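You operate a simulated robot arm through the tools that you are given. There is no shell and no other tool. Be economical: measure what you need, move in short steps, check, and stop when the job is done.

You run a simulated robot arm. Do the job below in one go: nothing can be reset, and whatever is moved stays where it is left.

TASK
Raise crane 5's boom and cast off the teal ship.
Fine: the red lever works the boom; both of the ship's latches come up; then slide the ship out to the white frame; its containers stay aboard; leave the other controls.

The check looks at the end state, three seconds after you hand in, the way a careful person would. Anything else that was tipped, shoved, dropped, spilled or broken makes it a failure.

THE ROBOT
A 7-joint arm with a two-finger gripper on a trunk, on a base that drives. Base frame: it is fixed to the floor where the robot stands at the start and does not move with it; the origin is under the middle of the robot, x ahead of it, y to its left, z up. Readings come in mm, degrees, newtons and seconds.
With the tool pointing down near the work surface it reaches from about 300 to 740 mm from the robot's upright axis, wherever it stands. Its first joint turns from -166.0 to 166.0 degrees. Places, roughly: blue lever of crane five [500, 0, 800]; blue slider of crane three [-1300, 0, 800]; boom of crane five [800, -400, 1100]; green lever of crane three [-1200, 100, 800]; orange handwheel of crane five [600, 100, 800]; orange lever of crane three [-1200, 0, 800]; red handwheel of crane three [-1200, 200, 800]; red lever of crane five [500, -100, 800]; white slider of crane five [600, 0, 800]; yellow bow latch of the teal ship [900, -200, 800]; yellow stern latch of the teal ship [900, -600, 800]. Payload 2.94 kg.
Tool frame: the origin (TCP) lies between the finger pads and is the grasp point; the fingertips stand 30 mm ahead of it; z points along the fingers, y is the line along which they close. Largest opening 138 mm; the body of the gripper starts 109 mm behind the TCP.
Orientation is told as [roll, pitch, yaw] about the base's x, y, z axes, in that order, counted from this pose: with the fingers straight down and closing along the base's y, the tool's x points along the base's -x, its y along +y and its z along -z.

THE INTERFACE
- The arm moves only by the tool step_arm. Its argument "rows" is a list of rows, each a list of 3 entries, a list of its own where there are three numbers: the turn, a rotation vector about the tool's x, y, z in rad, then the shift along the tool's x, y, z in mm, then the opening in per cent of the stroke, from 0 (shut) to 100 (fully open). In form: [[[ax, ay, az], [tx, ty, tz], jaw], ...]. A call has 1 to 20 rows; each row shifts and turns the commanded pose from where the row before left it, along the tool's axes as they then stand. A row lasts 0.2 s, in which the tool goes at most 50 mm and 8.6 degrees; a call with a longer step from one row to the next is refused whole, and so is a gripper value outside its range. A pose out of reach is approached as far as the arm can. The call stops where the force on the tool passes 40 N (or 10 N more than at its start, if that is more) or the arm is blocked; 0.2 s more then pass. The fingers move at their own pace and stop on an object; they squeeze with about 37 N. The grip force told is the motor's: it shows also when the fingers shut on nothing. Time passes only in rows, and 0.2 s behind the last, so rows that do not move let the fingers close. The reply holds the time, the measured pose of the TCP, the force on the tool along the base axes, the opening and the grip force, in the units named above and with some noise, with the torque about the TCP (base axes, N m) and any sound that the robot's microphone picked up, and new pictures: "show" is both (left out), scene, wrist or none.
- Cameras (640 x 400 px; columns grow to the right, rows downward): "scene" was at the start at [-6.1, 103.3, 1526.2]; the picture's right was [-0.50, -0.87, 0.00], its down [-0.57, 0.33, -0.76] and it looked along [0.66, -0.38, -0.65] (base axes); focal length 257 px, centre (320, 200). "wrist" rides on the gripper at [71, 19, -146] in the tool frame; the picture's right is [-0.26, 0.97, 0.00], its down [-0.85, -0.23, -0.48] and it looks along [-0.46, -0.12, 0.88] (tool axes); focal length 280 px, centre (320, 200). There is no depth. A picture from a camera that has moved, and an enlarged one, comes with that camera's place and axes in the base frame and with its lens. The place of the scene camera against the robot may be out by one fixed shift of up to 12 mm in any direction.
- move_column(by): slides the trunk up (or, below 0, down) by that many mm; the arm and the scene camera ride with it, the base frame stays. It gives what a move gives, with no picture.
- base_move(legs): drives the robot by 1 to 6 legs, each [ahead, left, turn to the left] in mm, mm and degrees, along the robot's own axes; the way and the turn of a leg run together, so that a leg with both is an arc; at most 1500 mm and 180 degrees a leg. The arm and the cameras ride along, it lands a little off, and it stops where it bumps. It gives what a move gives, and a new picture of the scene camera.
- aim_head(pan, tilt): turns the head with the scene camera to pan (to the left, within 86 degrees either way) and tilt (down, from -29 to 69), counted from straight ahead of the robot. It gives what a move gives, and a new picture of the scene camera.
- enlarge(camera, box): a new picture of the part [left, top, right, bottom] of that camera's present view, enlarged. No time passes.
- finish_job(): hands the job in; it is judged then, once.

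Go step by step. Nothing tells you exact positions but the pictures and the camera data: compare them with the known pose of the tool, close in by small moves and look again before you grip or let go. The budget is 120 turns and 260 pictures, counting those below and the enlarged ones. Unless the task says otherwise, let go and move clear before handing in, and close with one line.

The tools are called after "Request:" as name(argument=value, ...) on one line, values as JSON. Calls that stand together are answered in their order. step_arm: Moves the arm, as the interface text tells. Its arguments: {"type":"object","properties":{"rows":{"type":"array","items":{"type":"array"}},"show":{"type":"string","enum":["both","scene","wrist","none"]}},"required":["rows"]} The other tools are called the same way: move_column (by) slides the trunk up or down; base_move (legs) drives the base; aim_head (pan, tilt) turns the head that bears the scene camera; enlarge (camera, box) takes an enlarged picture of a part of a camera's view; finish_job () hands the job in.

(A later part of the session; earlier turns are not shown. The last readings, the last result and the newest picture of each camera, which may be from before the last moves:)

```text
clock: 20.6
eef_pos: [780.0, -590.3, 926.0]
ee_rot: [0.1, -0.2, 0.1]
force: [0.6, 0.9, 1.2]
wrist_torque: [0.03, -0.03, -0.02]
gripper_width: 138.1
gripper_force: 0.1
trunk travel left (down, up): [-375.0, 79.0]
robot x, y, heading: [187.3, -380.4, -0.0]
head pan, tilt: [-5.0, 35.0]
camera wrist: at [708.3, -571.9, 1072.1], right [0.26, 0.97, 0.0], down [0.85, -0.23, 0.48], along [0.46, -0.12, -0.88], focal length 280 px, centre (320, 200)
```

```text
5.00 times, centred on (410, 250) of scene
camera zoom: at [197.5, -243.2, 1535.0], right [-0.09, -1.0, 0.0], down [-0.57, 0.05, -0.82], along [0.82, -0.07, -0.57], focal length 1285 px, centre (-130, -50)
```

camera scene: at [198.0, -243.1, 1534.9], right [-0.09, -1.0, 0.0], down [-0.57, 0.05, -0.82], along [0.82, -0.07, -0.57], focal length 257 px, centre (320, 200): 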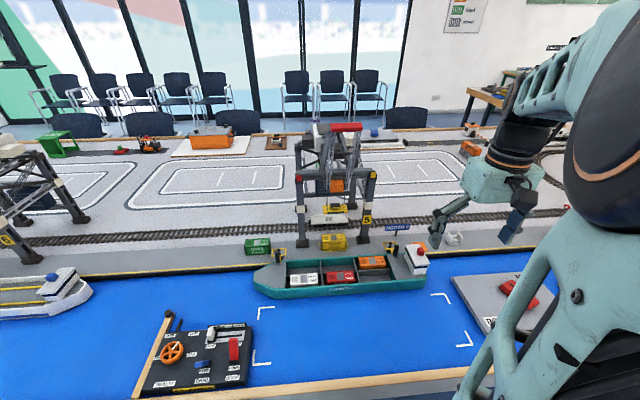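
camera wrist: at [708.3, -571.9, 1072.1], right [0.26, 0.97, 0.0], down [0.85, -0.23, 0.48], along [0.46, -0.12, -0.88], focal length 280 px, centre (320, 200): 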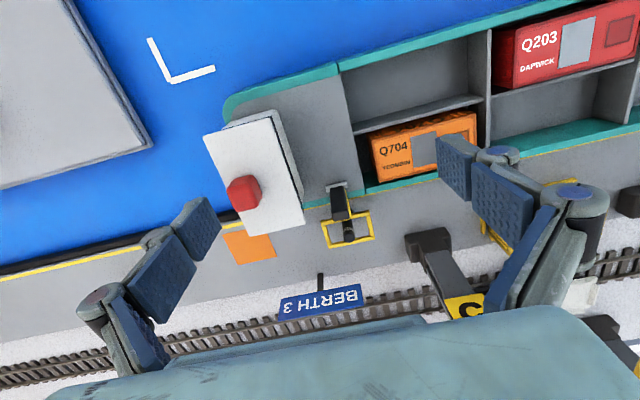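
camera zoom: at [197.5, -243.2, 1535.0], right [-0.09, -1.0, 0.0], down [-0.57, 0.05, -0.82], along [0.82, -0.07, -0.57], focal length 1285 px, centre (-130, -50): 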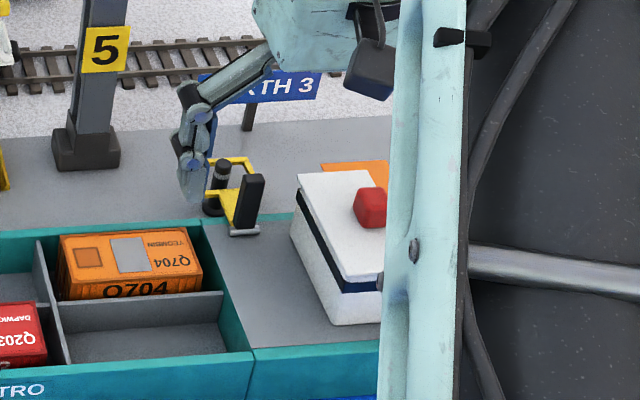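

The latch is a pivot on the deck: a black upright handle (about [847, -588, 790–850]) with a yellow loop lying over a quay bollard. Pulling the handle towards me (-x) swings the loop up. I turn the tool 90° so one finger can go behind the handle, and set the jaws to about 40 mm.

Request:
step_arm(rows=[[[0, 0, 0.1428], [0, 0, 0], 30], [[0, 0, 0.1428], [0, 0, 0], 30], [[0, 0, 0.1428], [0, 0, 0], 30], [[0, 0, 0.1428], [0, 0, 0], 30], [[0, 0, 0.1428], [0, 0, 0], 30], [[0, 0, 0.1428], [0, 0, 0], 30], [[0, 0, 0.1428], [0, 0, 0], 30], [[0, 0, 0.1428], [0, 0, 0], 30], [[0, 0, 0.1428], [0, 0, 0], 30], [[0, 0, 0.1428], [0, 0, 0], 30], [[0, 0, 0.1428], [0, 0, 0], 30]])

Request:
enlarge(camera="wrist", box=[200, 80, 440, 280])

```text
clock: 23.0
eef_pos: [779.2, -589.6, 925.5]
ee_rot: [0.3, 0.2, -90.0]
force: [-1.2, 0.7, -0.6]
wrist_torque: [0.0, -0.02, 0.04]
gripper_width: 41.5
gripper_force: 0.0
trunk travel left (down, up): [-375.0, 79.0]
robot x, y, heading: [186.3, -380.5, 0.1]
head pan, tilt: [-5.0, 35.0]
camera scene: at [197.3, -243.0, 1534.9], right [-0.09, -1.0, 0.0], down [-0.57, 0.05, -0.82], along [0.82, -0.07, -0.57], focal length 257 px, centre (320, 200)
camera wrist: at [797.4, -518.5, 1072.5], right [0.96, -0.26, 0.0], down [-0.23, -0.85, 0.47], along [-0.12, -0.46, -0.88], focal length 280 px, centre (320, 200)
```

scene: 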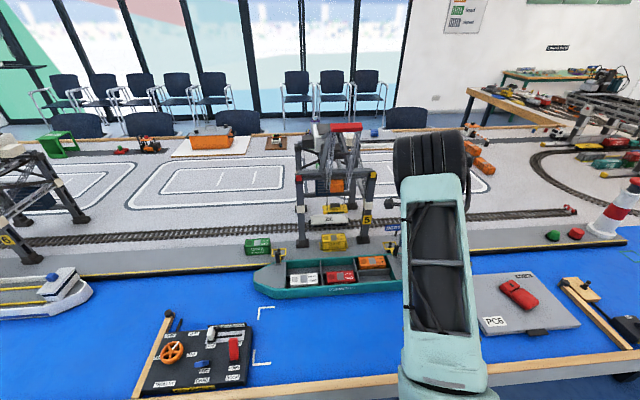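
wrist: 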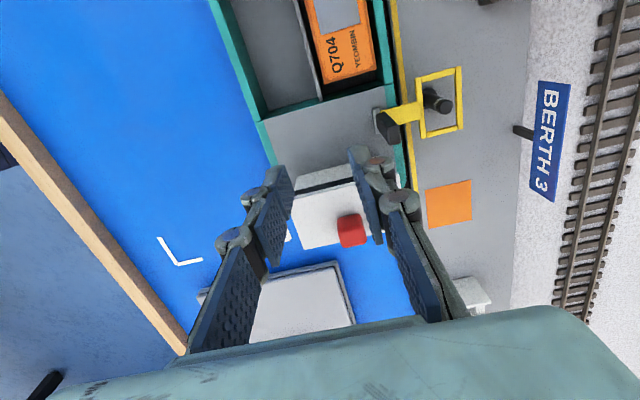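

```text
2.00 times, centred on (320, 180) of wrist
camera zoom: at [797.4, -518.5, 1072.5], right [0.96, -0.26, 0.0], down [-0.23, -0.85, 0.47], along [-0.12, -0.46, -0.88], focal length 561 px, centre (320, 240)
```

zoom: 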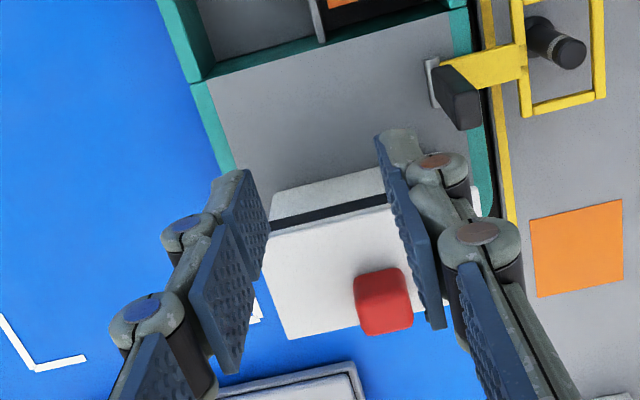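

With this second angle the handle's top works out at about [834, -587, 869], hinge near [828, -586, 826], bollard top at z 830. I centre the jaws above the handle.

Request:
step_arm(rows=[[[0, 0, 0], [1, 27, 0], 30], [[0, 0, 0], [1, 27, 5], 30], [[0, 0, 0], [0, 0, 0], 30]], show="wrist")

Request:
enlarge(camera="wrist", box=[220, 80, 420, 240])

Request:
enlarge(camera="scene", box=[350, 190, 450, 290])

```text
clock: 23.8
eef_pos: [833.2, -586.1, 921.0]
ee_rot: [0.2, 0.1, -89.9]
force: [-0.8, 0.5, 0.7]
wrist_torque: [0.02, 0.0, 0.0]
gripper_width: 41.2
gripper_force: 0.1
trunk travel left (down, up): [-375.0, 79.0]
robot x, y, heading: [186.3, -383.9, -0.0]
head pan, tilt: [-5.0, 35.0]
camera wrist: at [851.1, -516.9, 1068.1], right [0.97, -0.26, 0.0], down [-0.23, -0.85, 0.47], along [-0.12, -0.46, -0.88], focal length 280 px, centre (320, 200)
```

wrist: 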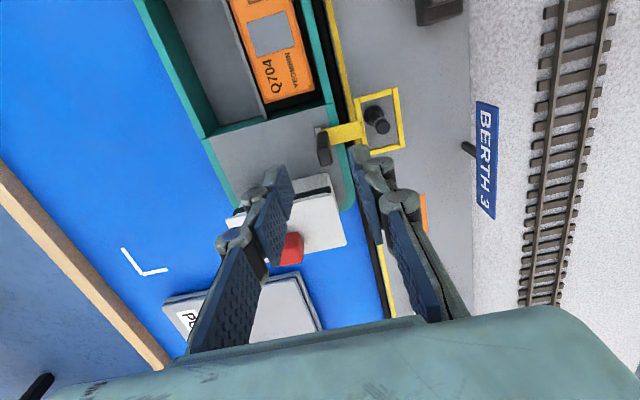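

```text
2.50 times, centred on (320, 160) of wrist
camera zoom: at [851.1, -516.9, 1068.1], right [0.97, -0.26, 0.0], down [-0.23, -0.85, 0.47], along [-0.12, -0.46, -0.88], focal length 701 px, centre (320, 300)
```

zoom: 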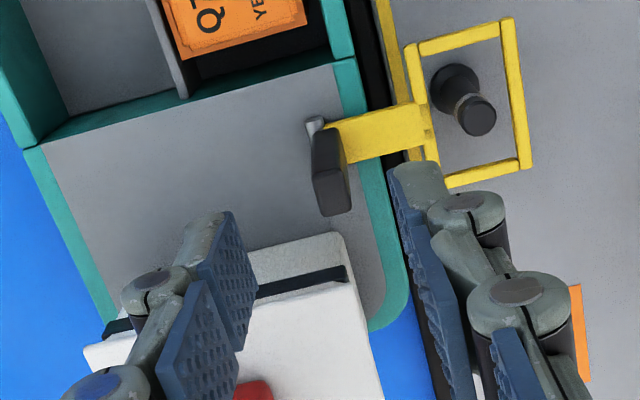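

```text
4.00 times, centred on (400, 240) of scene
camera zoom: at [197.2, -243.0, 1535.0], right [-0.09, -1.0, 0.0], down [-0.57, 0.05, -0.82], along [0.82, -0.07, -0.57], focal length 1028 px, centre (0, 40)
```

zoom: 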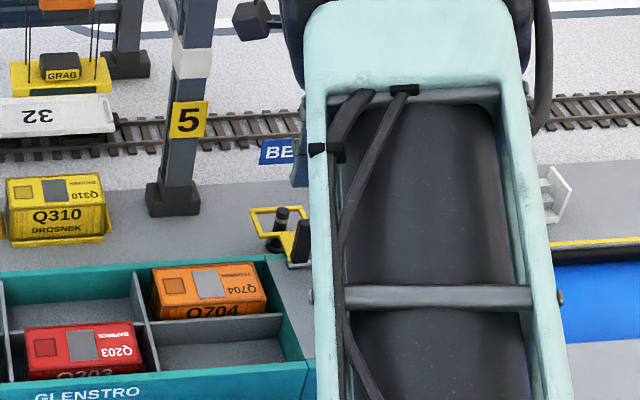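

Request:
step_arm(rows=[[[0, 0, 0], [-1, 2, 16], 30], [[0, 0, 0], [-1, 2, 16], 30], [[0, 0, 0], [0, 0, 16], 30]], show="wrist")

Request:
enlarge(camera="wrist", box=[220, 80, 420, 240])

```text
clock: 24.6
eef_pos: [837.8, -589.0, 871.4]
ee_rot: [0.1, 0.1, -89.9]
force: [0.1, -0.2, 0.7]
wrist_torque: [0.0, 0.03, -0.02]
gripper_width: 41.6
gripper_force: 0.0
trunk travel left (down, up): [-375.0, 79.0]
robot x, y, heading: [192.9, -381.6, 0.2]
head pan, tilt: [-5.0, 35.0]
camera wrist: at [855.5, -518.3, 1018.9], right [0.97, -0.26, 0.0], down [-0.23, -0.85, 0.47], along [-0.12, -0.46, -0.88], focal length 280 px, centre (320, 200)
```

wrist: 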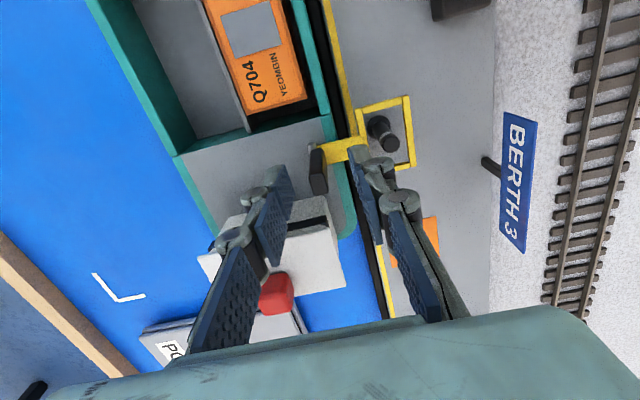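

```text
2.50 times, centred on (320, 160) of wrist
camera zoom: at [855.5, -518.3, 1018.9], right [0.97, -0.26, 0.0], down [-0.23, -0.85, 0.47], along [-0.12, -0.46, -0.88], focal length 701 px, centre (320, 300)
```

zoom: 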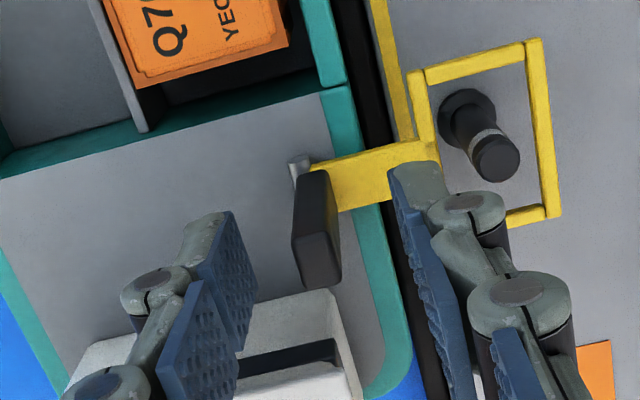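

The handle stands between the fingers with the far finger behind it. I drag it towards me (-x) at this height.

Request:
step_arm(rows=[[[0, 0, 0], [0, -10, 0], 30], [[0, 0, 0], [0, -8, 0], 30], [[0, 0, 0], [0, -8, 0], 30], [[0, 0, 0], [0, -8, 0], 30]], show="wrist")

Request:
enlarge(camera="wrist", box=[220, 80, 440, 240])

```text
clock: 25.6
eef_pos: [803.7, -588.1, 872.3]
ee_rot: [0.2, 0.1, -89.9]
force: [0.4, 0.0, -0.6]
wrist_torque: [0.02, 0.0, -0.02]
gripper_width: 41.3
gripper_force: 0.2
trunk travel left (down, up): [-375.0, 79.0]
robot x, y, heading: [191.1, -382.4, 0.1]
head pan, tilt: [-5.0, 35.0]
camera wrist: at [821.5, -518.4, 1019.0], right [0.97, -0.26, 0.0], down [-0.23, -0.85, 0.47], along [-0.12, -0.46, -0.88], focal length 280 px, centre (320, 200)
```

wrist: 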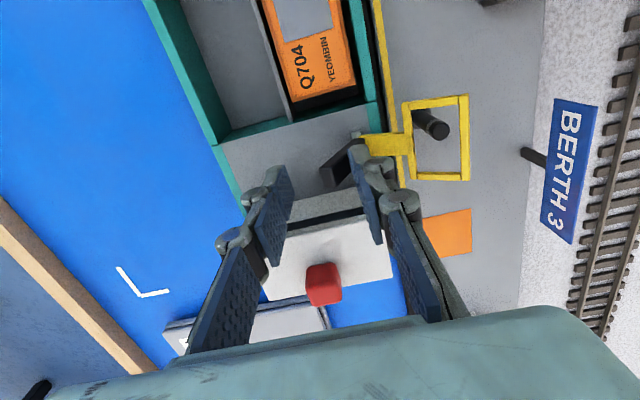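

```text
2.50 times, centred on (330, 160) of wrist
camera zoom: at [821.5, -518.4, 1019.0], right [0.97, -0.26, 0.0], down [-0.23, -0.85, 0.47], along [-0.12, -0.46, -0.88], focal length 701 px, centre (295, 300)
```

zoom: 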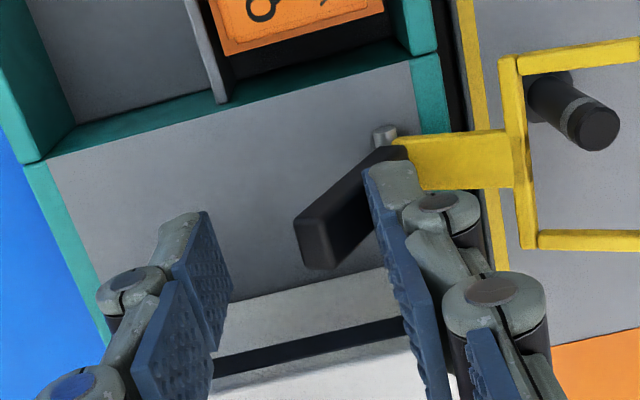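

It turns, and the loop is rising. I go on, sinking a little as the handle leans over.

Request:
step_arm(rows=[[[0, 0, 0], [0, -8, 0], 30], [[0, 0, 0], [0, -8, 2], 30], [[0, 0, 0], [0, -6, 3], 30], [[0, 0, 0], [0, -6, 3], 30]], show="wrist")

Request:
enlarge(camera="wrist", box=[220, 80, 440, 240])

Request:
enlarge(camera="scene", box=[350, 200, 450, 290])

```text
clock: 26.6
eef_pos: [775.1, -589.6, 863.4]
ee_rot: [0.3, 0.1, -89.9]
force: [0.1, 0.2, -0.1]
wrist_torque: [0.01, 0.01, -0.03]
gripper_width: 41.5
gripper_force: 0.1
trunk travel left (down, up): [-375.0, 79.0]
robot x, y, heading: [192.1, -383.8, 0.2]
head pan, tilt: [-5.0, 35.0]
camera wrist: at [793.1, -518.7, 1011.2], right [0.97, -0.26, 0.0], down [-0.23, -0.85, 0.47], along [-0.12, -0.46, -0.88], focal length 280 px, centre (320, 200)
```

wrist: 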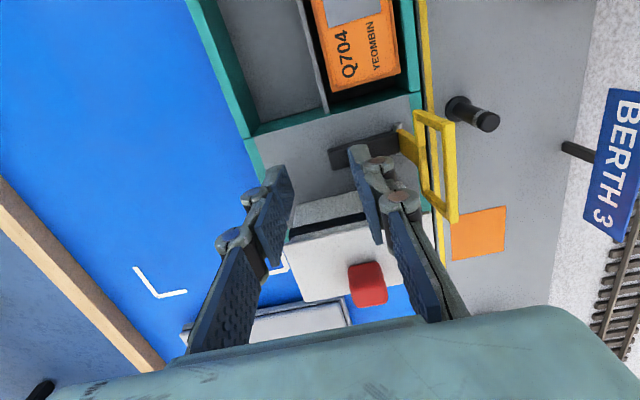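

```text
2.50 times, centred on (330, 160) of wrist
camera zoom: at [793.1, -518.7, 1011.2], right [0.97, -0.26, 0.0], down [-0.23, -0.85, 0.47], along [-0.12, -0.46, -0.88], focal length 701 px, centre (295, 300)
```

zoom: 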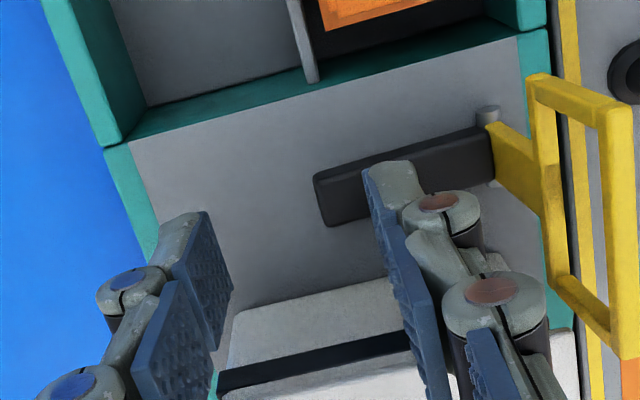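

```text
4.44 times, centred on (400, 245) of scene
camera zoom: at [197.2, -243.0, 1534.9], right [-0.09, -1.0, 0.0], down [-0.57, 0.05, -0.82], along [0.82, -0.07, -0.57], focal length 1142 px, centre (-36, 0)
```

zoom: 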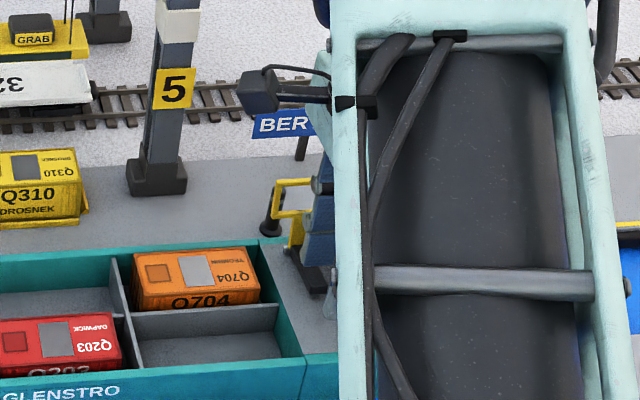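

The loop now stands upright and the handle lies nearly flat. I lift off to see whether it stays.

Request:
step_arm(rows=[[[0, 0, 0], [0, 0, -30], 30], [[0, 0, 0], [0, 0, -40], 30], [[0, 0, 0], [0, 0, -10], 30]], show="wrist")

Request:
enlarge(camera="wrist", box=[250, 80, 470, 240])

```text
clock: 27.4
eef_pos: [773.4, -589.4, 945.6]
ee_rot: [0.2, 0.0, -89.9]
force: [0.6, 0.1, 0.4]
wrist_torque: [0.03, 0.0, -0.02]
gripper_width: 41.2
gripper_force: 0.0
trunk travel left (down, up): [-375.0, 79.0]
robot x, y, heading: [190.0, -383.2, 0.2]
head pan, tilt: [-5.0, 35.0]
camera wrist: at [792.8, -519.3, 1091.3], right [0.97, -0.26, 0.0], down [-0.23, -0.85, 0.47], along [-0.12, -0.46, -0.88], focal length 280 px, centre (320, 200)
```

wrist: 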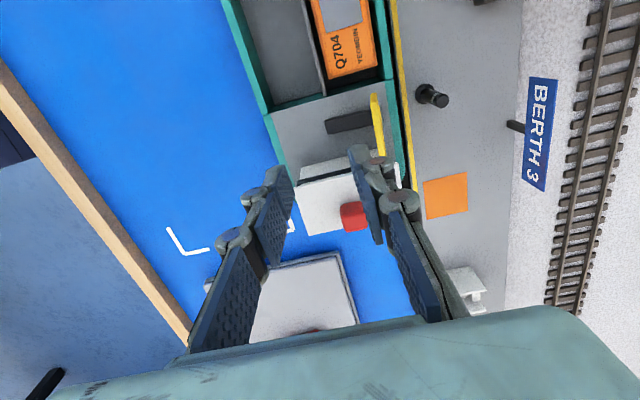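

```text
2.50 times, centred on (360, 160) of wrist
camera zoom: at [792.8, -519.3, 1091.3], right [0.97, -0.26, 0.0], down [-0.23, -0.85, 0.47], along [-0.12, -0.46, -0.88], focal length 701 px, centre (220, 300)
```

zoom: 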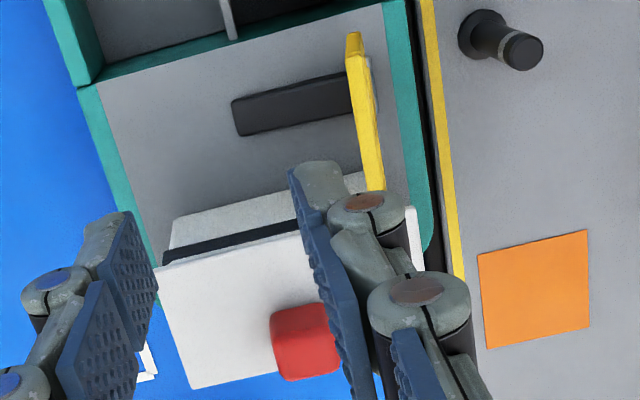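

The stern latch has flipped fully up and stays. Now the bow latch: I back off towards me, cross to y about -146 and look.

Request:
step_arm(rows=[[[0, 0, 0], [0, -40, -10], 30], [[0, 0, 0], [20, -30, 0], 30], [[0, 0, 0], [48, 0, 0], 30], [[0, 0, 0], [48, 0, 0], 30], [[0, 0, 0], [48, 0, 0], 30], [[0, 0, 0], [48, 0, 0], 30], [[0, 0, 0], [48, 0, 0], 30], [[0, 0, 0], [48, 0, 0], 30], [[0, 0, 0], [48, 0, 0], 30], [[0, 0, 0], [46, 20, 0], 30], [[0, 0, 0], [40, 30, 0], 30], [[0, 0, 0], [0, 0, 0], 30]])

Request:
enlarge(camera="wrist", box=[200, 60, 440, 240])

```text
refused: row 10 steps farther than a row can; nothing moved
```

```text
2.22 times, centred on (320, 150) of wrist
camera zoom: at [792.8, -519.3, 1091.3], right [0.97, -0.26, 0.0], down [-0.23, -0.85, 0.47], along [-0.12, -0.46, -0.88], focal length 623 px, centre (320, 311)
```

zoom: 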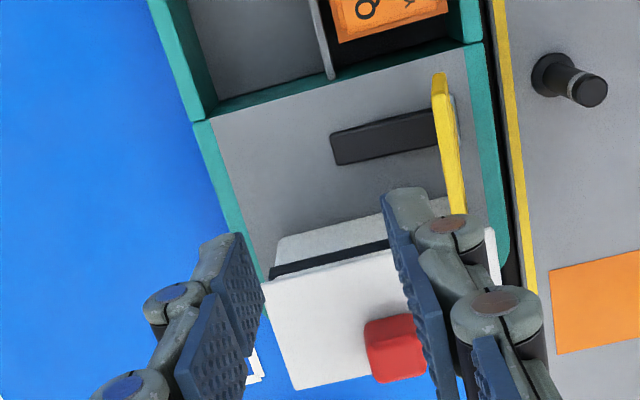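

Request:
step_arm(rows=[[[0, 0, 0], [0, -40, -10], 30], [[0, 0, 0], [20, -30, 0], 30], [[0, 0, 0], [48, 0, 0], 30], [[0, 0, 0], [48, 0, 0], 30], [[0, 0, 0], [48, 0, 0], 30], [[0, 0, 0], [48, 0, 0], 30], [[0, 0, 0], [48, 0, 0], 30], [[0, 0, 0], [48, 0, 0], 30], [[0, 0, 0], [48, 0, 0], 30], [[0, 0, 0], [40, 20, 0], 30], [[0, 0, 0], [36, 30, 0], 30], [[0, 0, 0], [10, 20, 0], 30], [[0, 0, 0], [0, 0, 0], 30]])

Request:
enlarge(camera="wrist", box=[200, 60, 440, 240])

```text
clock: 30.2
eef_pos: [774.1, -146.8, 956.6]
ee_rot: [0.0, 0.2, -89.9]
force: [-0.2, -1.0, 0.1]
wrist_torque: [-0.03, 0.0, 0.0]
gripper_width: 41.3
gripper_force: 0.1
trunk travel left (down, up): [-375.0, 79.0]
robot x, y, heading: [191.5, -382.0, -0.1]
head pan, tilt: [-5.0, 35.0]
camera scene: at [197.2, -243.1, 1534.9], right [-0.09, -1.0, 0.0], down [-0.57, 0.05, -0.82], along [0.82, -0.07, -0.57], focal length 257 px, centre (320, 200)
camera wrist: at [792.3, -76.3, 1102.3], right [0.97, -0.26, 0.0], down [-0.23, -0.85, 0.47], along [-0.12, -0.46, -0.88], focal length 280 px, centre (320, 200)
```

scene: 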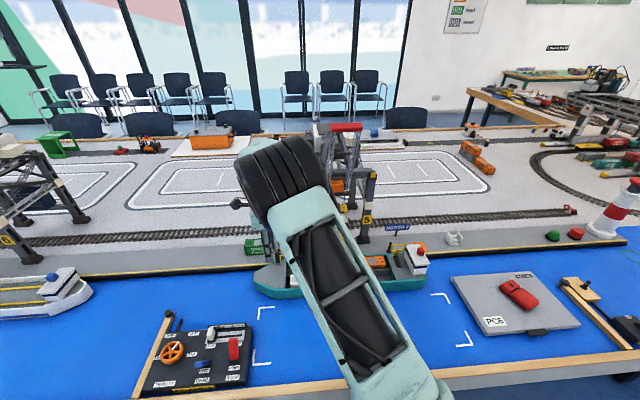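
wrist: 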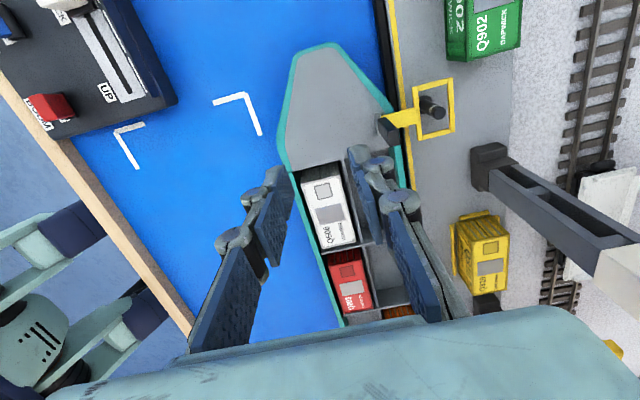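

```text
2.22 times, centred on (320, 150) of wrist
camera zoom: at [792.3, -76.3, 1102.3], right [0.97, -0.26, 0.0], down [-0.23, -0.85, 0.47], along [-0.12, -0.46, -0.88], focal length 623 px, centre (320, 311)
```

zoom: 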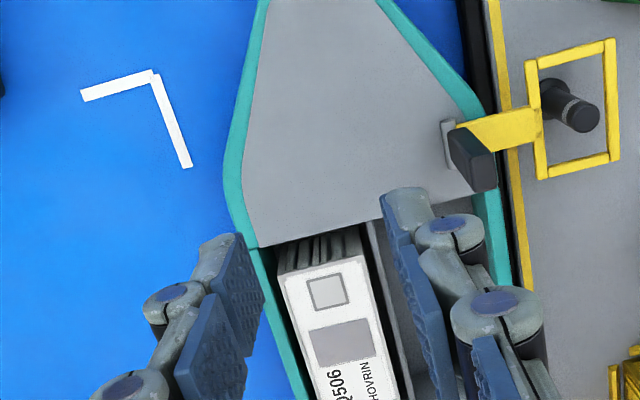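

The bow handle's top is at about [837, -158, 862], the same pattern. I centre over it and go down around it.

Request:
step_arm(rows=[[[0, 0, 0], [-5, 30, 5], 30], [[0, 0, 0], [-6, 33, 15], 30], [[0, 0, 0], [0, 0, 20], 30], [[0, 0, 0], [0, 0, 25], 30], [[0, 0, 0], [0, 0, 20], 30]], show="wrist")

Request:
enlarge(camera="wrist", box=[220, 80, 420, 240])

```text
clock: 31.4
eef_pos: [837.3, -157.5, 871.0]
ee_rot: [0.2, 0.1, -89.9]
force: [-0.1, 0.4, 0.0]
wrist_torque: [-0.01, -0.01, -0.01]
gripper_width: 41.5
gripper_force: 0.0
trunk travel left (down, up): [-375.0, 79.0]
robot x, y, heading: [186.6, -379.2, -0.0]
head pan, tilt: [-5.0, 35.0]
camera wrist: at [856.0, -87.7, 1017.2], right [0.97, -0.26, 0.0], down [-0.23, -0.85, 0.47], along [-0.12, -0.46, -0.88], focal length 280 px, centre (320, 200)
```

wrist: 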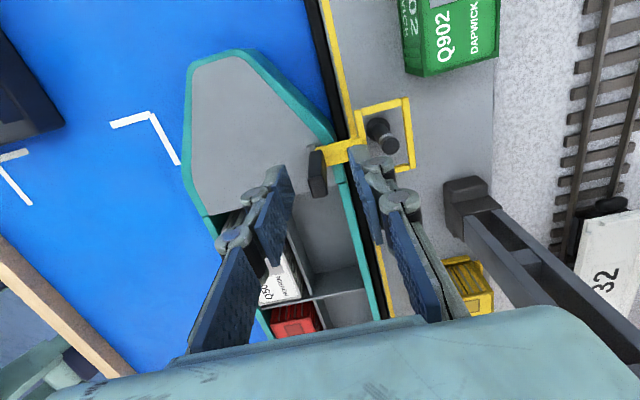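

```text
2.50 times, centred on (320, 160) of wrist
camera zoom: at [856.0, -87.7, 1017.2], right [0.97, -0.26, 0.0], down [-0.23, -0.85, 0.47], along [-0.12, -0.46, -0.88], focal length 701 px, centre (320, 300)
```

zoom: 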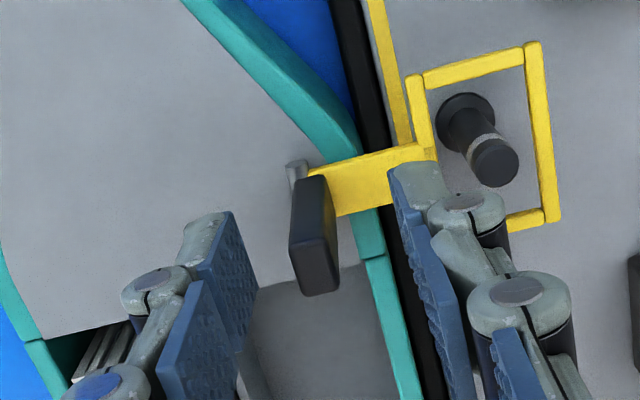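

Same alignment as at the stern. I repeat the pull.

Request:
step_arm(rows=[[[0, 0, 0], [0, -10, 0], 30], [[0, 0, 0], [0, -8, 0], 30], [[0, 0, 0], [0, -8, 0], 30], [[0, 0, 0], [0, -8, 0], 30], [[0, 0, 0], [0, -8, 0], 30], [[0, 0, 0], [0, -8, 2], 30], [[0, 0, 0], [0, -6, 3], 30], [[0, 0, 0], [0, -6, 3], 30], [[0, 0, 0], [0, 0, -30], 30], [[0, 0, 0], [0, 0, -45], 30]], show="wrist")

Request:
enlarge(camera="wrist", box=[250, 60, 450, 220])

```text
clock: 33.6
eef_pos: [775.0, -158.9, 938.4]
ee_rot: [0.1, 0.0, -89.9]
force: [0.3, 0.4, -0.6]
wrist_torque: [0.02, -0.02, 0.01]
gripper_width: 41.4
gripper_force: 0.1
trunk travel left (down, up): [-375.0, 79.0]
robot x, y, heading: [186.3, -382.7, -0.1]
head pan, tilt: [-5.0, 35.0]
camera wrist: at [793.0, -88.1, 1084.8], right [0.97, -0.26, 0.0], down [-0.23, -0.85, 0.47], along [-0.12, -0.46, -0.88], focal length 280 px, centre (320, 200)
```

wrist: 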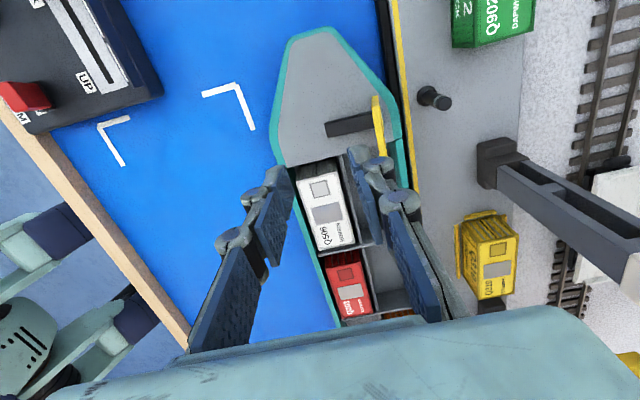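

```text
2.50 times, centred on (350, 140) of wrist
camera zoom: at [793.0, -88.1, 1084.8], right [0.97, -0.26, 0.0], down [-0.23, -0.85, 0.47], along [-0.12, -0.46, -0.88], focal length 701 px, centre (245, 350)
```

zoom: 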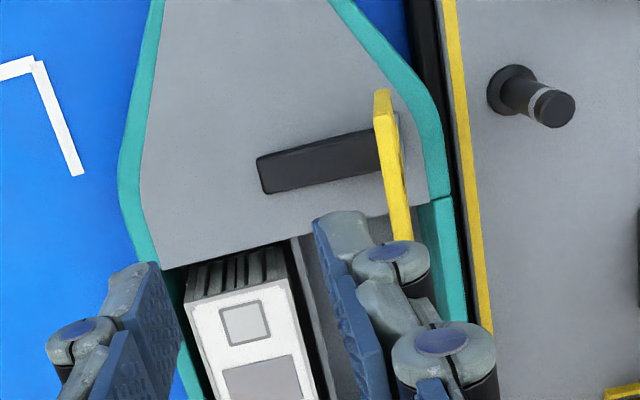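

Both latches stand up. Now I draw the arm back and aside, turning the tool back, to get a clear view of ship and frame.

Request:
step_arm(rows=[[[0, 0, 0], [0, -45, -20], 30], [[0, 0, 0], [0, -45, -20], 30], [[0, 0, 0], [0, -45, -20], 30], [[0, 0, 0], [0, -45, -20], 30], [[0, 0, 0], [0, -45, -20], 30], [[0, 0, 0], [-46, 0, -12], 30], [[0, 0, 0], [-46, 0, -12], 30], [[0, 0, 0], [-46, 0, -12], 30], [[0, 0, 0], [-46, 0, -12], 30], [[0, 0, 0], [-46, 0, -12], 30], [[0, 0, 0], [-46, 0, -12], 30], [[0, 0, 0], [-46, 0, -12], 30], [[0, 0, 0], [-46, 0, -12], 30], [[0, 0, 0], [-46, 0, -12], 30]], show="none")

Request:
step_arm(rows=[[[0, 0, -0.1428], [0, 0, 0], 30], [[0, 0, -0.1428], [0, 0, 0], 30], [[0, 0, -0.1428], [0, 0, 0], 30], [[0, 0, -0.1428], [0, 0, 0], 30], [[0, 0, -0.1428], [0, 0, 0], 30], [[0, 0, -0.1428], [0, 0, 0], 30], [[0, 0, -0.1428], [0, 0, 0], 30], [[0, 0, -0.1428], [0, 0, 0], 30], [[0, 0, -0.1428], [0, 0, 0], 30], [[0, 0, -0.1428], [0, 0, 0], 30], [[0, 0, -0.1428], [0, 0, 0], 30]], show="scene")

Request:
enlarge(camera="scene", box=[240, 230, 360, 380])

Request:
enlarge(camera="scene", box=[350, 220, 490, 370])

Request:
enlarge(camera="scene", box=[270, 110, 400, 260])

```text
clock: 36.6
eef_pos: [550.7, -575.2, 1145.5]
ee_rot: [0.2, 0.1, -89.8]
force: [-0.2, -0.5, -0.3]
wrist_torque: [-0.01, 0.01, -0.01]
gripper_width: 41.4
gripper_force: 0.1
trunk travel left (down, up): [-375.0, 79.0]
robot x, y, heading: [191.9, -380.8, -0.0]
head pan, tilt: [-5.0, 35.0]
```

```text
clock: 39.0
eef_pos: [550.4, -573.1, 1143.5]
ee_rot: [0.0, -0.3, 0.2]
force: [0.0, 0.0, -0.7]
wrist_torque: [0.0, -0.02, 0.02]
gripper_width: 41.4
gripper_force: 0.2
trunk travel left (down, up): [-375.0, 79.0]
robot x, y, heading: [186.6, -379.3, -0.1]
head pan, tilt: [-5.0, 35.0]
camera scene: at [197.3, -243.0, 1534.9], right [-0.09, -1.0, 0.0], down [-0.57, 0.05, -0.82], along [0.82, -0.07, -0.57], focal length 257 px, centre (320, 200)
```

scene: 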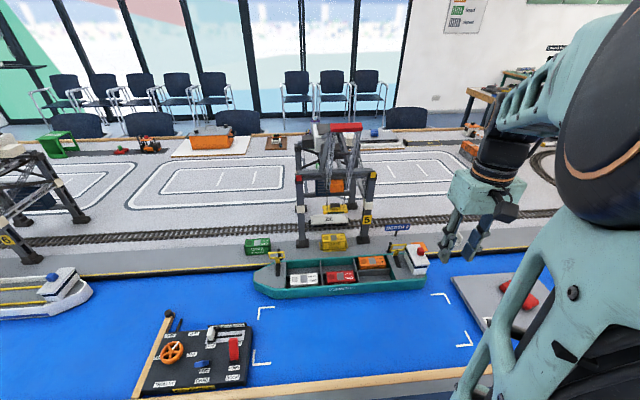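

```text
2.67 times, centred on (300, 305) of scene
camera zoom: at [197.3, -243.0, 1534.9], right [-0.09, -1.0, 0.0], down [-0.57, 0.05, -0.82], along [0.82, -0.07, -0.57], focal length 686 px, centre (373, -80)
```

zoom: 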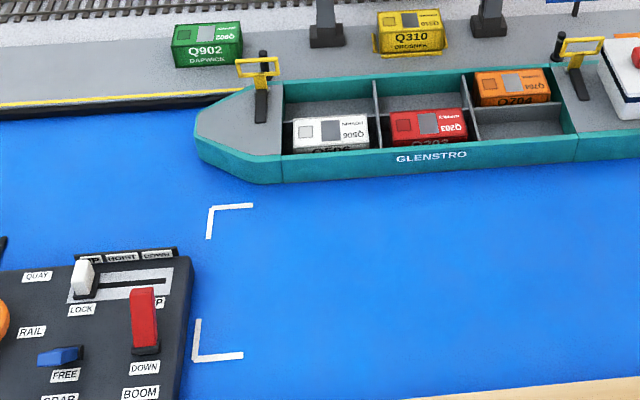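

```text
2.67 times, centred on (420, 295) of scene
camera zoom: at [197.3, -243.0, 1534.9], right [-0.09, -1.0, 0.0], down [-0.57, 0.05, -0.82], along [0.82, -0.07, -0.57], focal length 686 px, centre (53, -53)
```

zoom: 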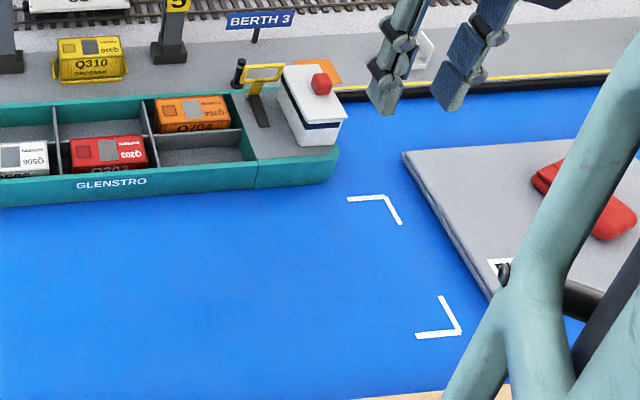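

```text
2.67 times, centred on (335, 185) of scene
camera zoom: at [197.3, -243.0, 1534.9], right [-0.09, -1.0, 0.0], down [-0.57, 0.05, -0.82], along [0.82, -0.07, -0.57], focal length 686 px, centre (280, 240)
```

zoom: 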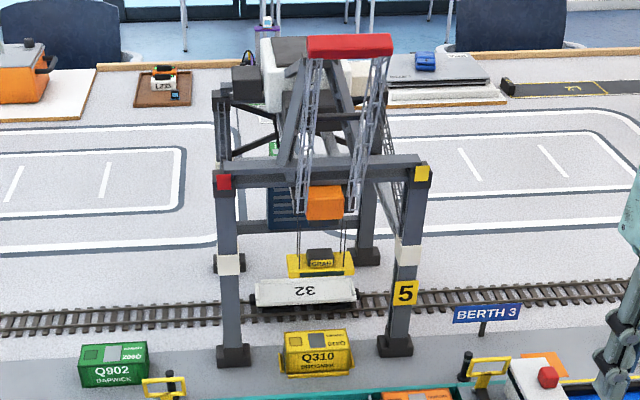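

The boom stands up, both loops are up. The white frame spans about x 528–700, y -97 to -730 (centre 614, -413); the ship's centre is near (782, -375). I plan to grip the cross wall between the white and red holds (empty bays on its far half) and slide the ship, so I go look from close with the tool tilted away from the crane.

Request:
step_arm(rows=[[[0, 0, 0], [-21, 37, 17], 30], [[0, 0, 0], [-21, 37, 17], 30], [[0, 0, 0], [-21, 37, 17], 30], [[0, 0, 0], [-21, 37, 17], 30], [[0, 0, 0], [-21, 37, 17], 30], [[0, 0, 0], [-21, 37, 17], 30], [[0, 0, 0], [-21, 37, 17], 30], [[0, -0.1163, 0], [0, 0, 0], 30], [[0, -0.1163, 0], [0, 0, 0], 30], [[0, -0.1163, 0], [0, 0, 0], 30], [[0, 0, 0], [0, 0, 0], 30]])

Request:
enlarge(camera="wrist", box=[200, 60, 460, 260])

```text
clock: 41.4
eef_pos: [697.0, -313.6, 1026.0]
ee_rot: [0.1, -20.2, 0.0]
force: [0.9, -0.5, 0.4]
wrist_torque: [0.02, 0.03, -0.02]
gripper_width: 41.5
gripper_force: 0.1
trunk travel left (down, up): [-375.0, 79.0]
robot x, y, heading: [189.9, -382.5, 0.1]
head pan, tilt: [-5.0, 35.0]
camera scene: at [197.2, -243.1, 1534.9], right [-0.09, -1.0, 0.0], down [-0.57, 0.05, -0.82], along [0.82, -0.07, -0.57], focal length 257 px, centre (320, 200)
camera wrist: at [579.9, -294.9, 1139.2], right [0.24, 0.97, 0.09], down [0.63, -0.23, 0.74], along [0.74, -0.12, -0.67], focal length 280 px, centre (320, 200)
```

scene: 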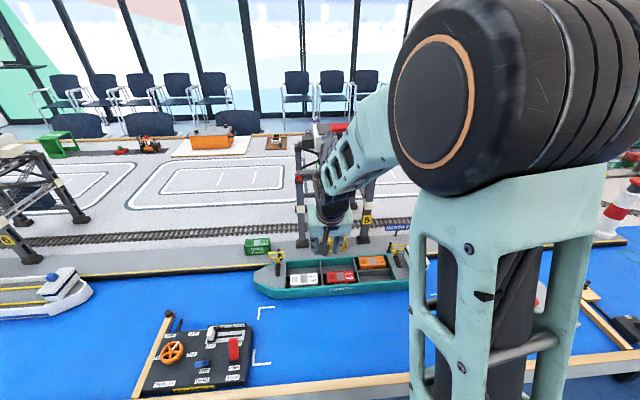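
wrist: 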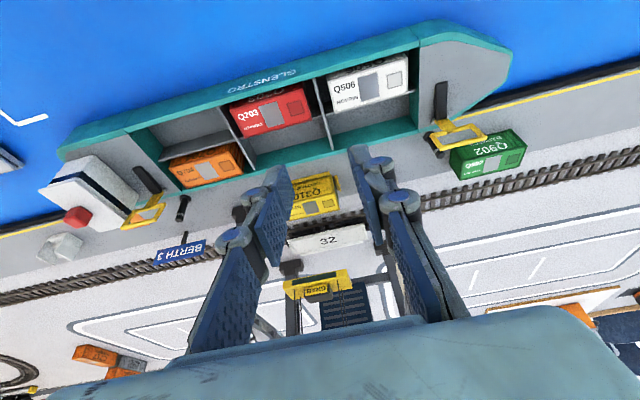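

```text
2.00 times, centred on (330, 160) of wrist
camera zoom: at [579.9, -294.9, 1139.2], right [0.24, 0.97, 0.09], down [0.63, -0.23, 0.74], along [0.74, -0.12, -0.67], focal length 561 px, centre (300, 280)
```

zoom: 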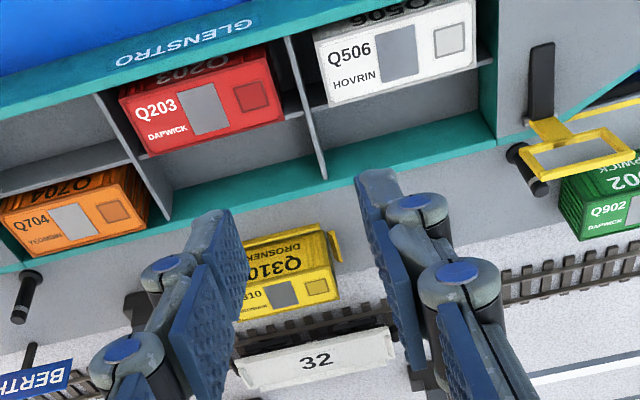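

The wall between the white and red holds runs along x 727–829 at y about -308, top near z 825; its far half is free on both sides. I go to just above it.

Request:
step_arm(rows=[[[0, 0, 0], [-9.8, 1.5, 45], 30], [[0, 0, 0], [-9.8, 1.5, 45], 30], [[0, 0, 0], [-9.8, 1.5, 45], 30], [[0, 0, 0], [-9.8, 1.5, 40], 30], [[0, 0, 0], [0, 0, 0], 30]], show="wrist")

Request:
enlarge(camera="wrist", box=[220, 80, 420, 240])

```text
clock: 42.6
eef_pos: [794.1, -306.6, 874.5]
ee_rot: [0.0, -20.3, -0.1]
force: [0.1, -0.4, -0.8]
wrist_torque: [0.03, -0.01, 0.02]
gripper_width: 41.2
gripper_force: 0.0
trunk travel left (down, up): [-375.0, 79.0]
robot x, y, heading: [188.5, -378.9, -0.1]
head pan, tilt: [-5.0, 35.0]
camera wrist: at [677.2, -288.2, 988.0], right [0.24, 0.97, 0.09], down [0.63, -0.23, 0.74], along [0.73, -0.12, -0.67], focal length 280 px, centre (320, 200)
```

wrist: 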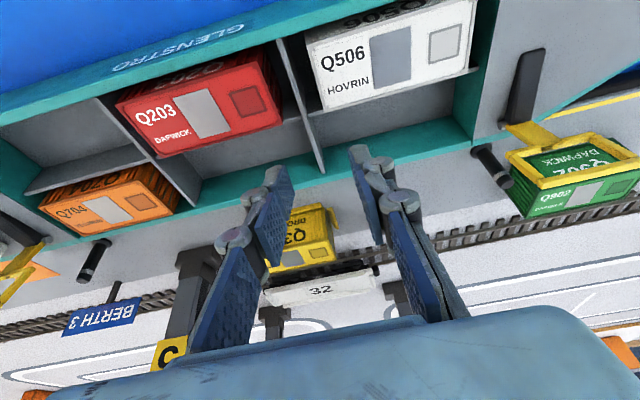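

```text
2.50 times, centred on (320, 160) of wrist
camera zoom: at [677.2, -288.2, 988.0], right [0.24, 0.97, 0.09], down [0.63, -0.23, 0.74], along [0.73, -0.12, -0.67], focal length 701 px, centre (320, 300)
```

zoom: 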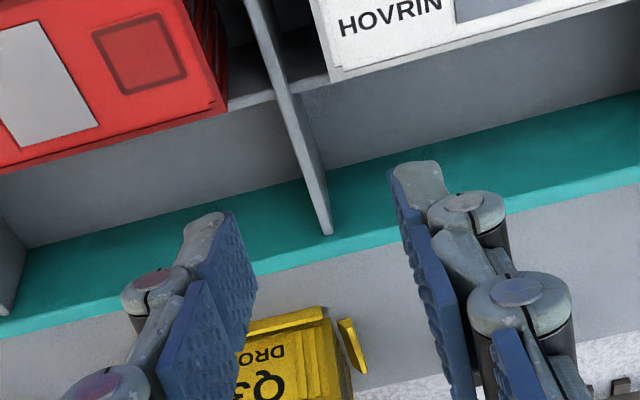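

Aligned on the wall. I lower the fingers to straddle it and look again before closing.

Request:
step_arm(rows=[[[0, 0, 0], [4, -0.5, 13], 30], [[0, 0, 0], [4, -0.5, 13], 30], [[0, 0, 0], [4, -0.5, 13], 30]], show="wrist")

Request:
enlarge(camera="wrist", box=[220, 80, 420, 240])

```text
clock: 43.4
eef_pos: [796.5, -308.8, 833.9]
ee_rot: [0.0, -20.0, 0.1]
force: [0.2, -0.3, 0.4]
wrist_torque: [0.0, 0.0, -0.03]
gripper_width: 41.6
gripper_force: 0.1
trunk travel left (down, up): [-375.0, 79.0]
robot x, y, heading: [189.3, -376.4, -0.0]
head pan, tilt: [-5.0, 35.0]
camera wrist: at [679.3, -289.9, 947.0], right [0.24, 0.97, 0.09], down [0.63, -0.23, 0.74], along [0.73, -0.12, -0.67], focal length 280 px, centre (320, 200)
```

wrist: 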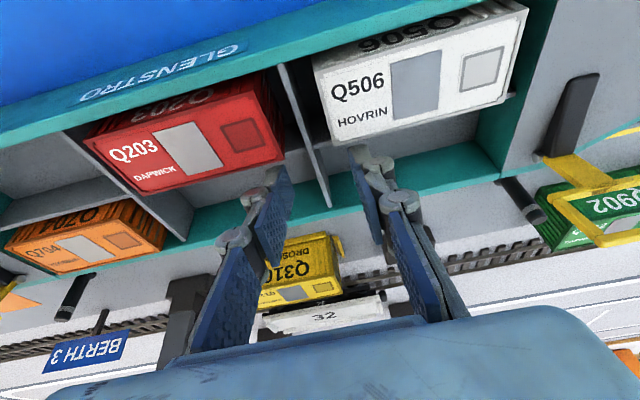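

```text
2.50 times, centred on (320, 160) of wrist
camera zoom: at [679.3, -289.9, 947.0], right [0.24, 0.97, 0.09], down [0.63, -0.23, 0.74], along [0.73, -0.12, -0.67], focal length 701 px, centre (320, 300)
```

zoom: 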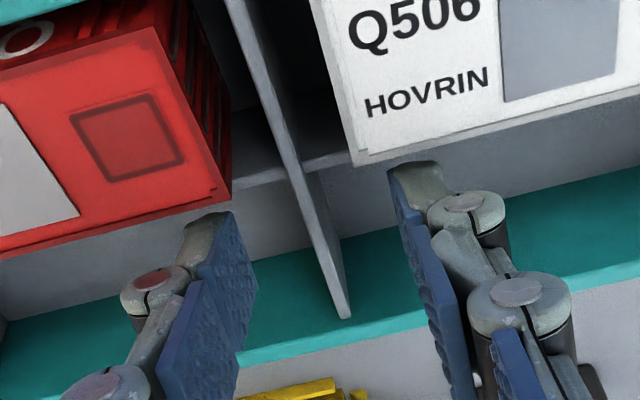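

The wall is centred between the fingertips. I go 6 mm lower and close on it.

Request:
step_arm(rows=[[[0, 0, 0], [2, 0, 5.6], 30], [[0, 0, 0], [0, 0, 0], 15], [[0, 0, 0], [0, 0, 0], 0], [[0, 0, 0], [0, 0, 0], 0], [[0, 0, 0], [0, 0, 0], 0]], show="wrist")

Request:
enlarge(camera="wrist", box=[220, 80, 420, 240])

```text
clock: 44.6
eef_pos: [796.4, -309.4, 829.2]
ee_rot: [0.0, -20.1, -0.1]
force: [1.0, -3.8, -0.3]
wrist_torque: [-0.09, -0.17, -0.03]
gripper_width: 5.9
gripper_force: 32.2
trunk travel left (down, up): [-375.0, 79.0]
robot x, y, heading: [188.9, -381.9, 0.0]
head pan, tilt: [-5.0, 35.0]
camera wrist: at [679.6, -290.8, 941.5], right [0.25, 0.97, 0.09], down [0.63, -0.23, 0.74], along [0.73, -0.12, -0.67], focal length 280 px, centre (320, 200)
```

wrist: 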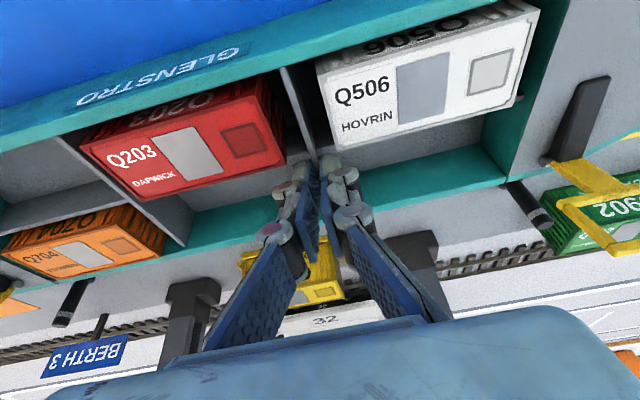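

```text
2.50 times, centred on (320, 160) of wrist
camera zoom: at [679.6, -290.8, 941.5], right [0.25, 0.97, 0.09], down [0.63, -0.23, 0.74], along [0.73, -0.12, -0.67], focal length 701 px, centre (320, 300)
```

zoom: 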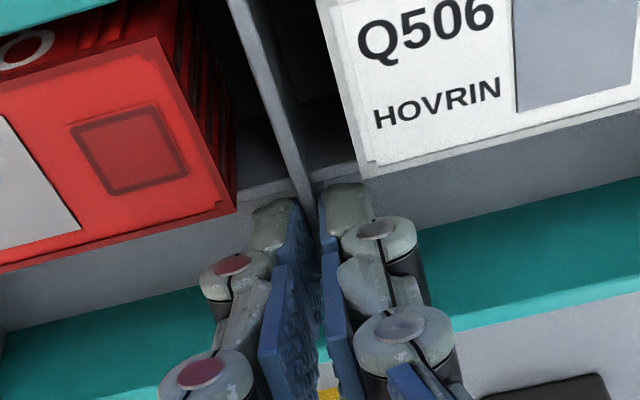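

The wall is held (5.9 mm). I try a short pull of 30 mm.

Request:
step_arm(rows=[[[0, 0, 0], [4.7, 0, -1.72], 0], [[0, 0, 0], [7.5, 0, -2.75], 0], [[0, 0, 0], [7.5, 0, -2.75], 0], [[0, 0, 0], [7.5, 0, -2.75], 0]])

```text
clock: 45.6
eef_pos: [766.0, -308.6, 828.4]
ee_rot: [0.1, -20.1, 0.1]
force: [2.3, 0.2, -0.5]
wrist_torque: [-0.06, -0.56, 0.31]
gripper_width: 5.9
gripper_force: 32.1
trunk travel left (down, up): [-375.0, 79.0]
robot x, y, heading: [184.4, -380.0, 0.1]
head pan, tilt: [-5.0, 35.0]
camera scene: at [197.6, -243.0, 1535.0], right [-0.09, -1.0, 0.0], down [-0.57, 0.05, -0.82], along [0.82, -0.07, -0.57], focal length 257 px, centre (320, 200)
camera wrist: at [649.8, -290.2, 941.6], right [0.24, 0.97, 0.09], down [0.63, -0.23, 0.74], along [0.73, -0.12, -0.67], focal length 280 px, centre (320, 200)
```

scene: 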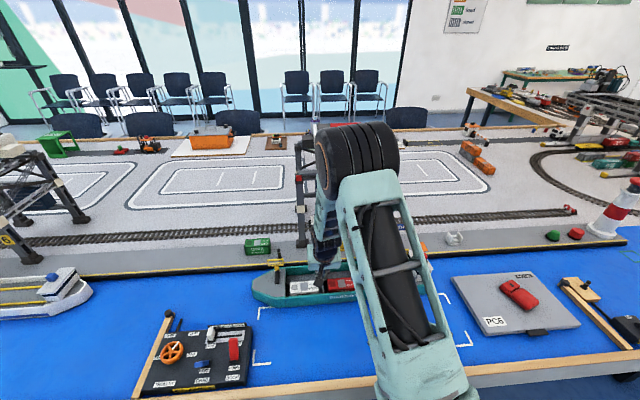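
wrist: 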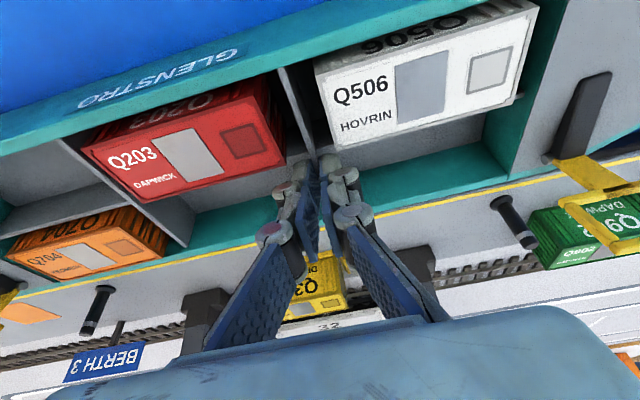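

The ship follows straight. I carry on towards the frame, easing also to -y.

Request:
step_arm(rows=[[[0, 0, 0], [7.5, -2, -2.75], 0], [[0, 0, 0], [9.4, -3, -3.45], 0], [[0, 0, 0], [9.4, -3, -3.45], 0], [[0, 0, 0], [9.4, -3, -3.45], 0], [[0, 0, 0], [9.4, -3, -3.45], 0], [[0, 0, 0], [9.4, -3, -3.45], 0], [[0, 0, 0], [9.4, -3, -3.45], 0], [[0, 0, 0], [9.4, -3, -3.45], 0], [[0, 0, 0], [9.4, -3, -3.45], 0], [[0, 0, 0], [9.4, -3, -3.45], 0], [[0, 0, 0], [9.4, -3, -3.45], 0], [[0, 0, 0], [4.7, 0, -1.7], 0]])

Request:
enlarge(camera="scene", box=[230, 240, 490, 390])

```text
clock: 48.2
eef_pos: [652.9, -341.4, 826.8]
ee_rot: [0.0, -20.0, 0.0]
force: [-0.1, -1.3, 0.4]
wrist_torque: [-0.11, -0.18, 0.28]
gripper_width: 6.2
gripper_force: 32.4
trunk travel left (down, up): [-375.0, 79.0]
robot x, y, heading: [188.0, -378.3, -0.0]
head pan, tilt: [-5.0, 35.0]
camera scene: at [198.5, -242.9, 1534.8], right [-0.09, -1.0, 0.0], down [-0.57, 0.05, -0.82], along [0.82, -0.07, -0.57], focal length 257 px, centre (320, 200)
camera wrist: at [536.9, -322.4, 941.9], right [0.24, 0.97, 0.09], down [0.63, -0.23, 0.74], along [0.73, -0.12, -0.67], focal length 280 px, centre (320, 200)
```

scene: 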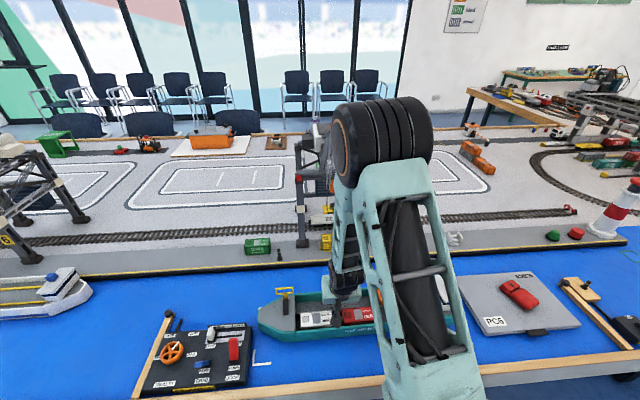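
wrist: 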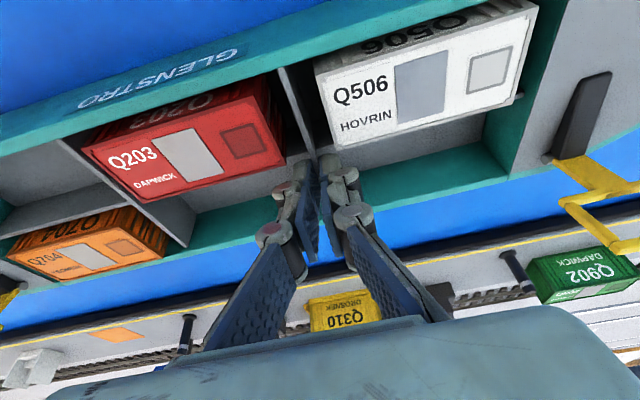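

```text
2.46 times, centred on (360, 315) of scene
camera zoom: at [198.5, -242.9, 1534.8], right [-0.09, -1.0, 0.0], down [-0.57, 0.05, -0.82], along [0.82, -0.07, -0.57], focal length 633 px, centre (222, -83)
```

zoom: 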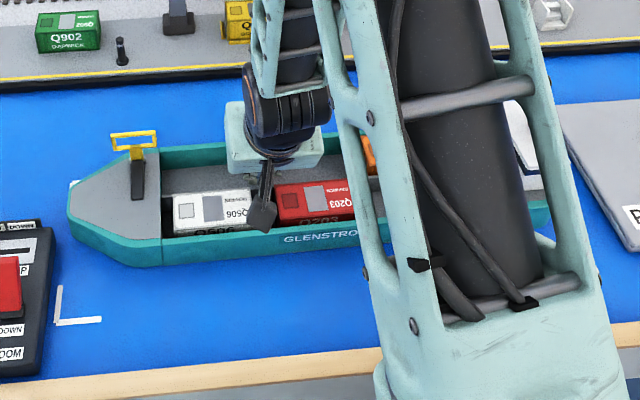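

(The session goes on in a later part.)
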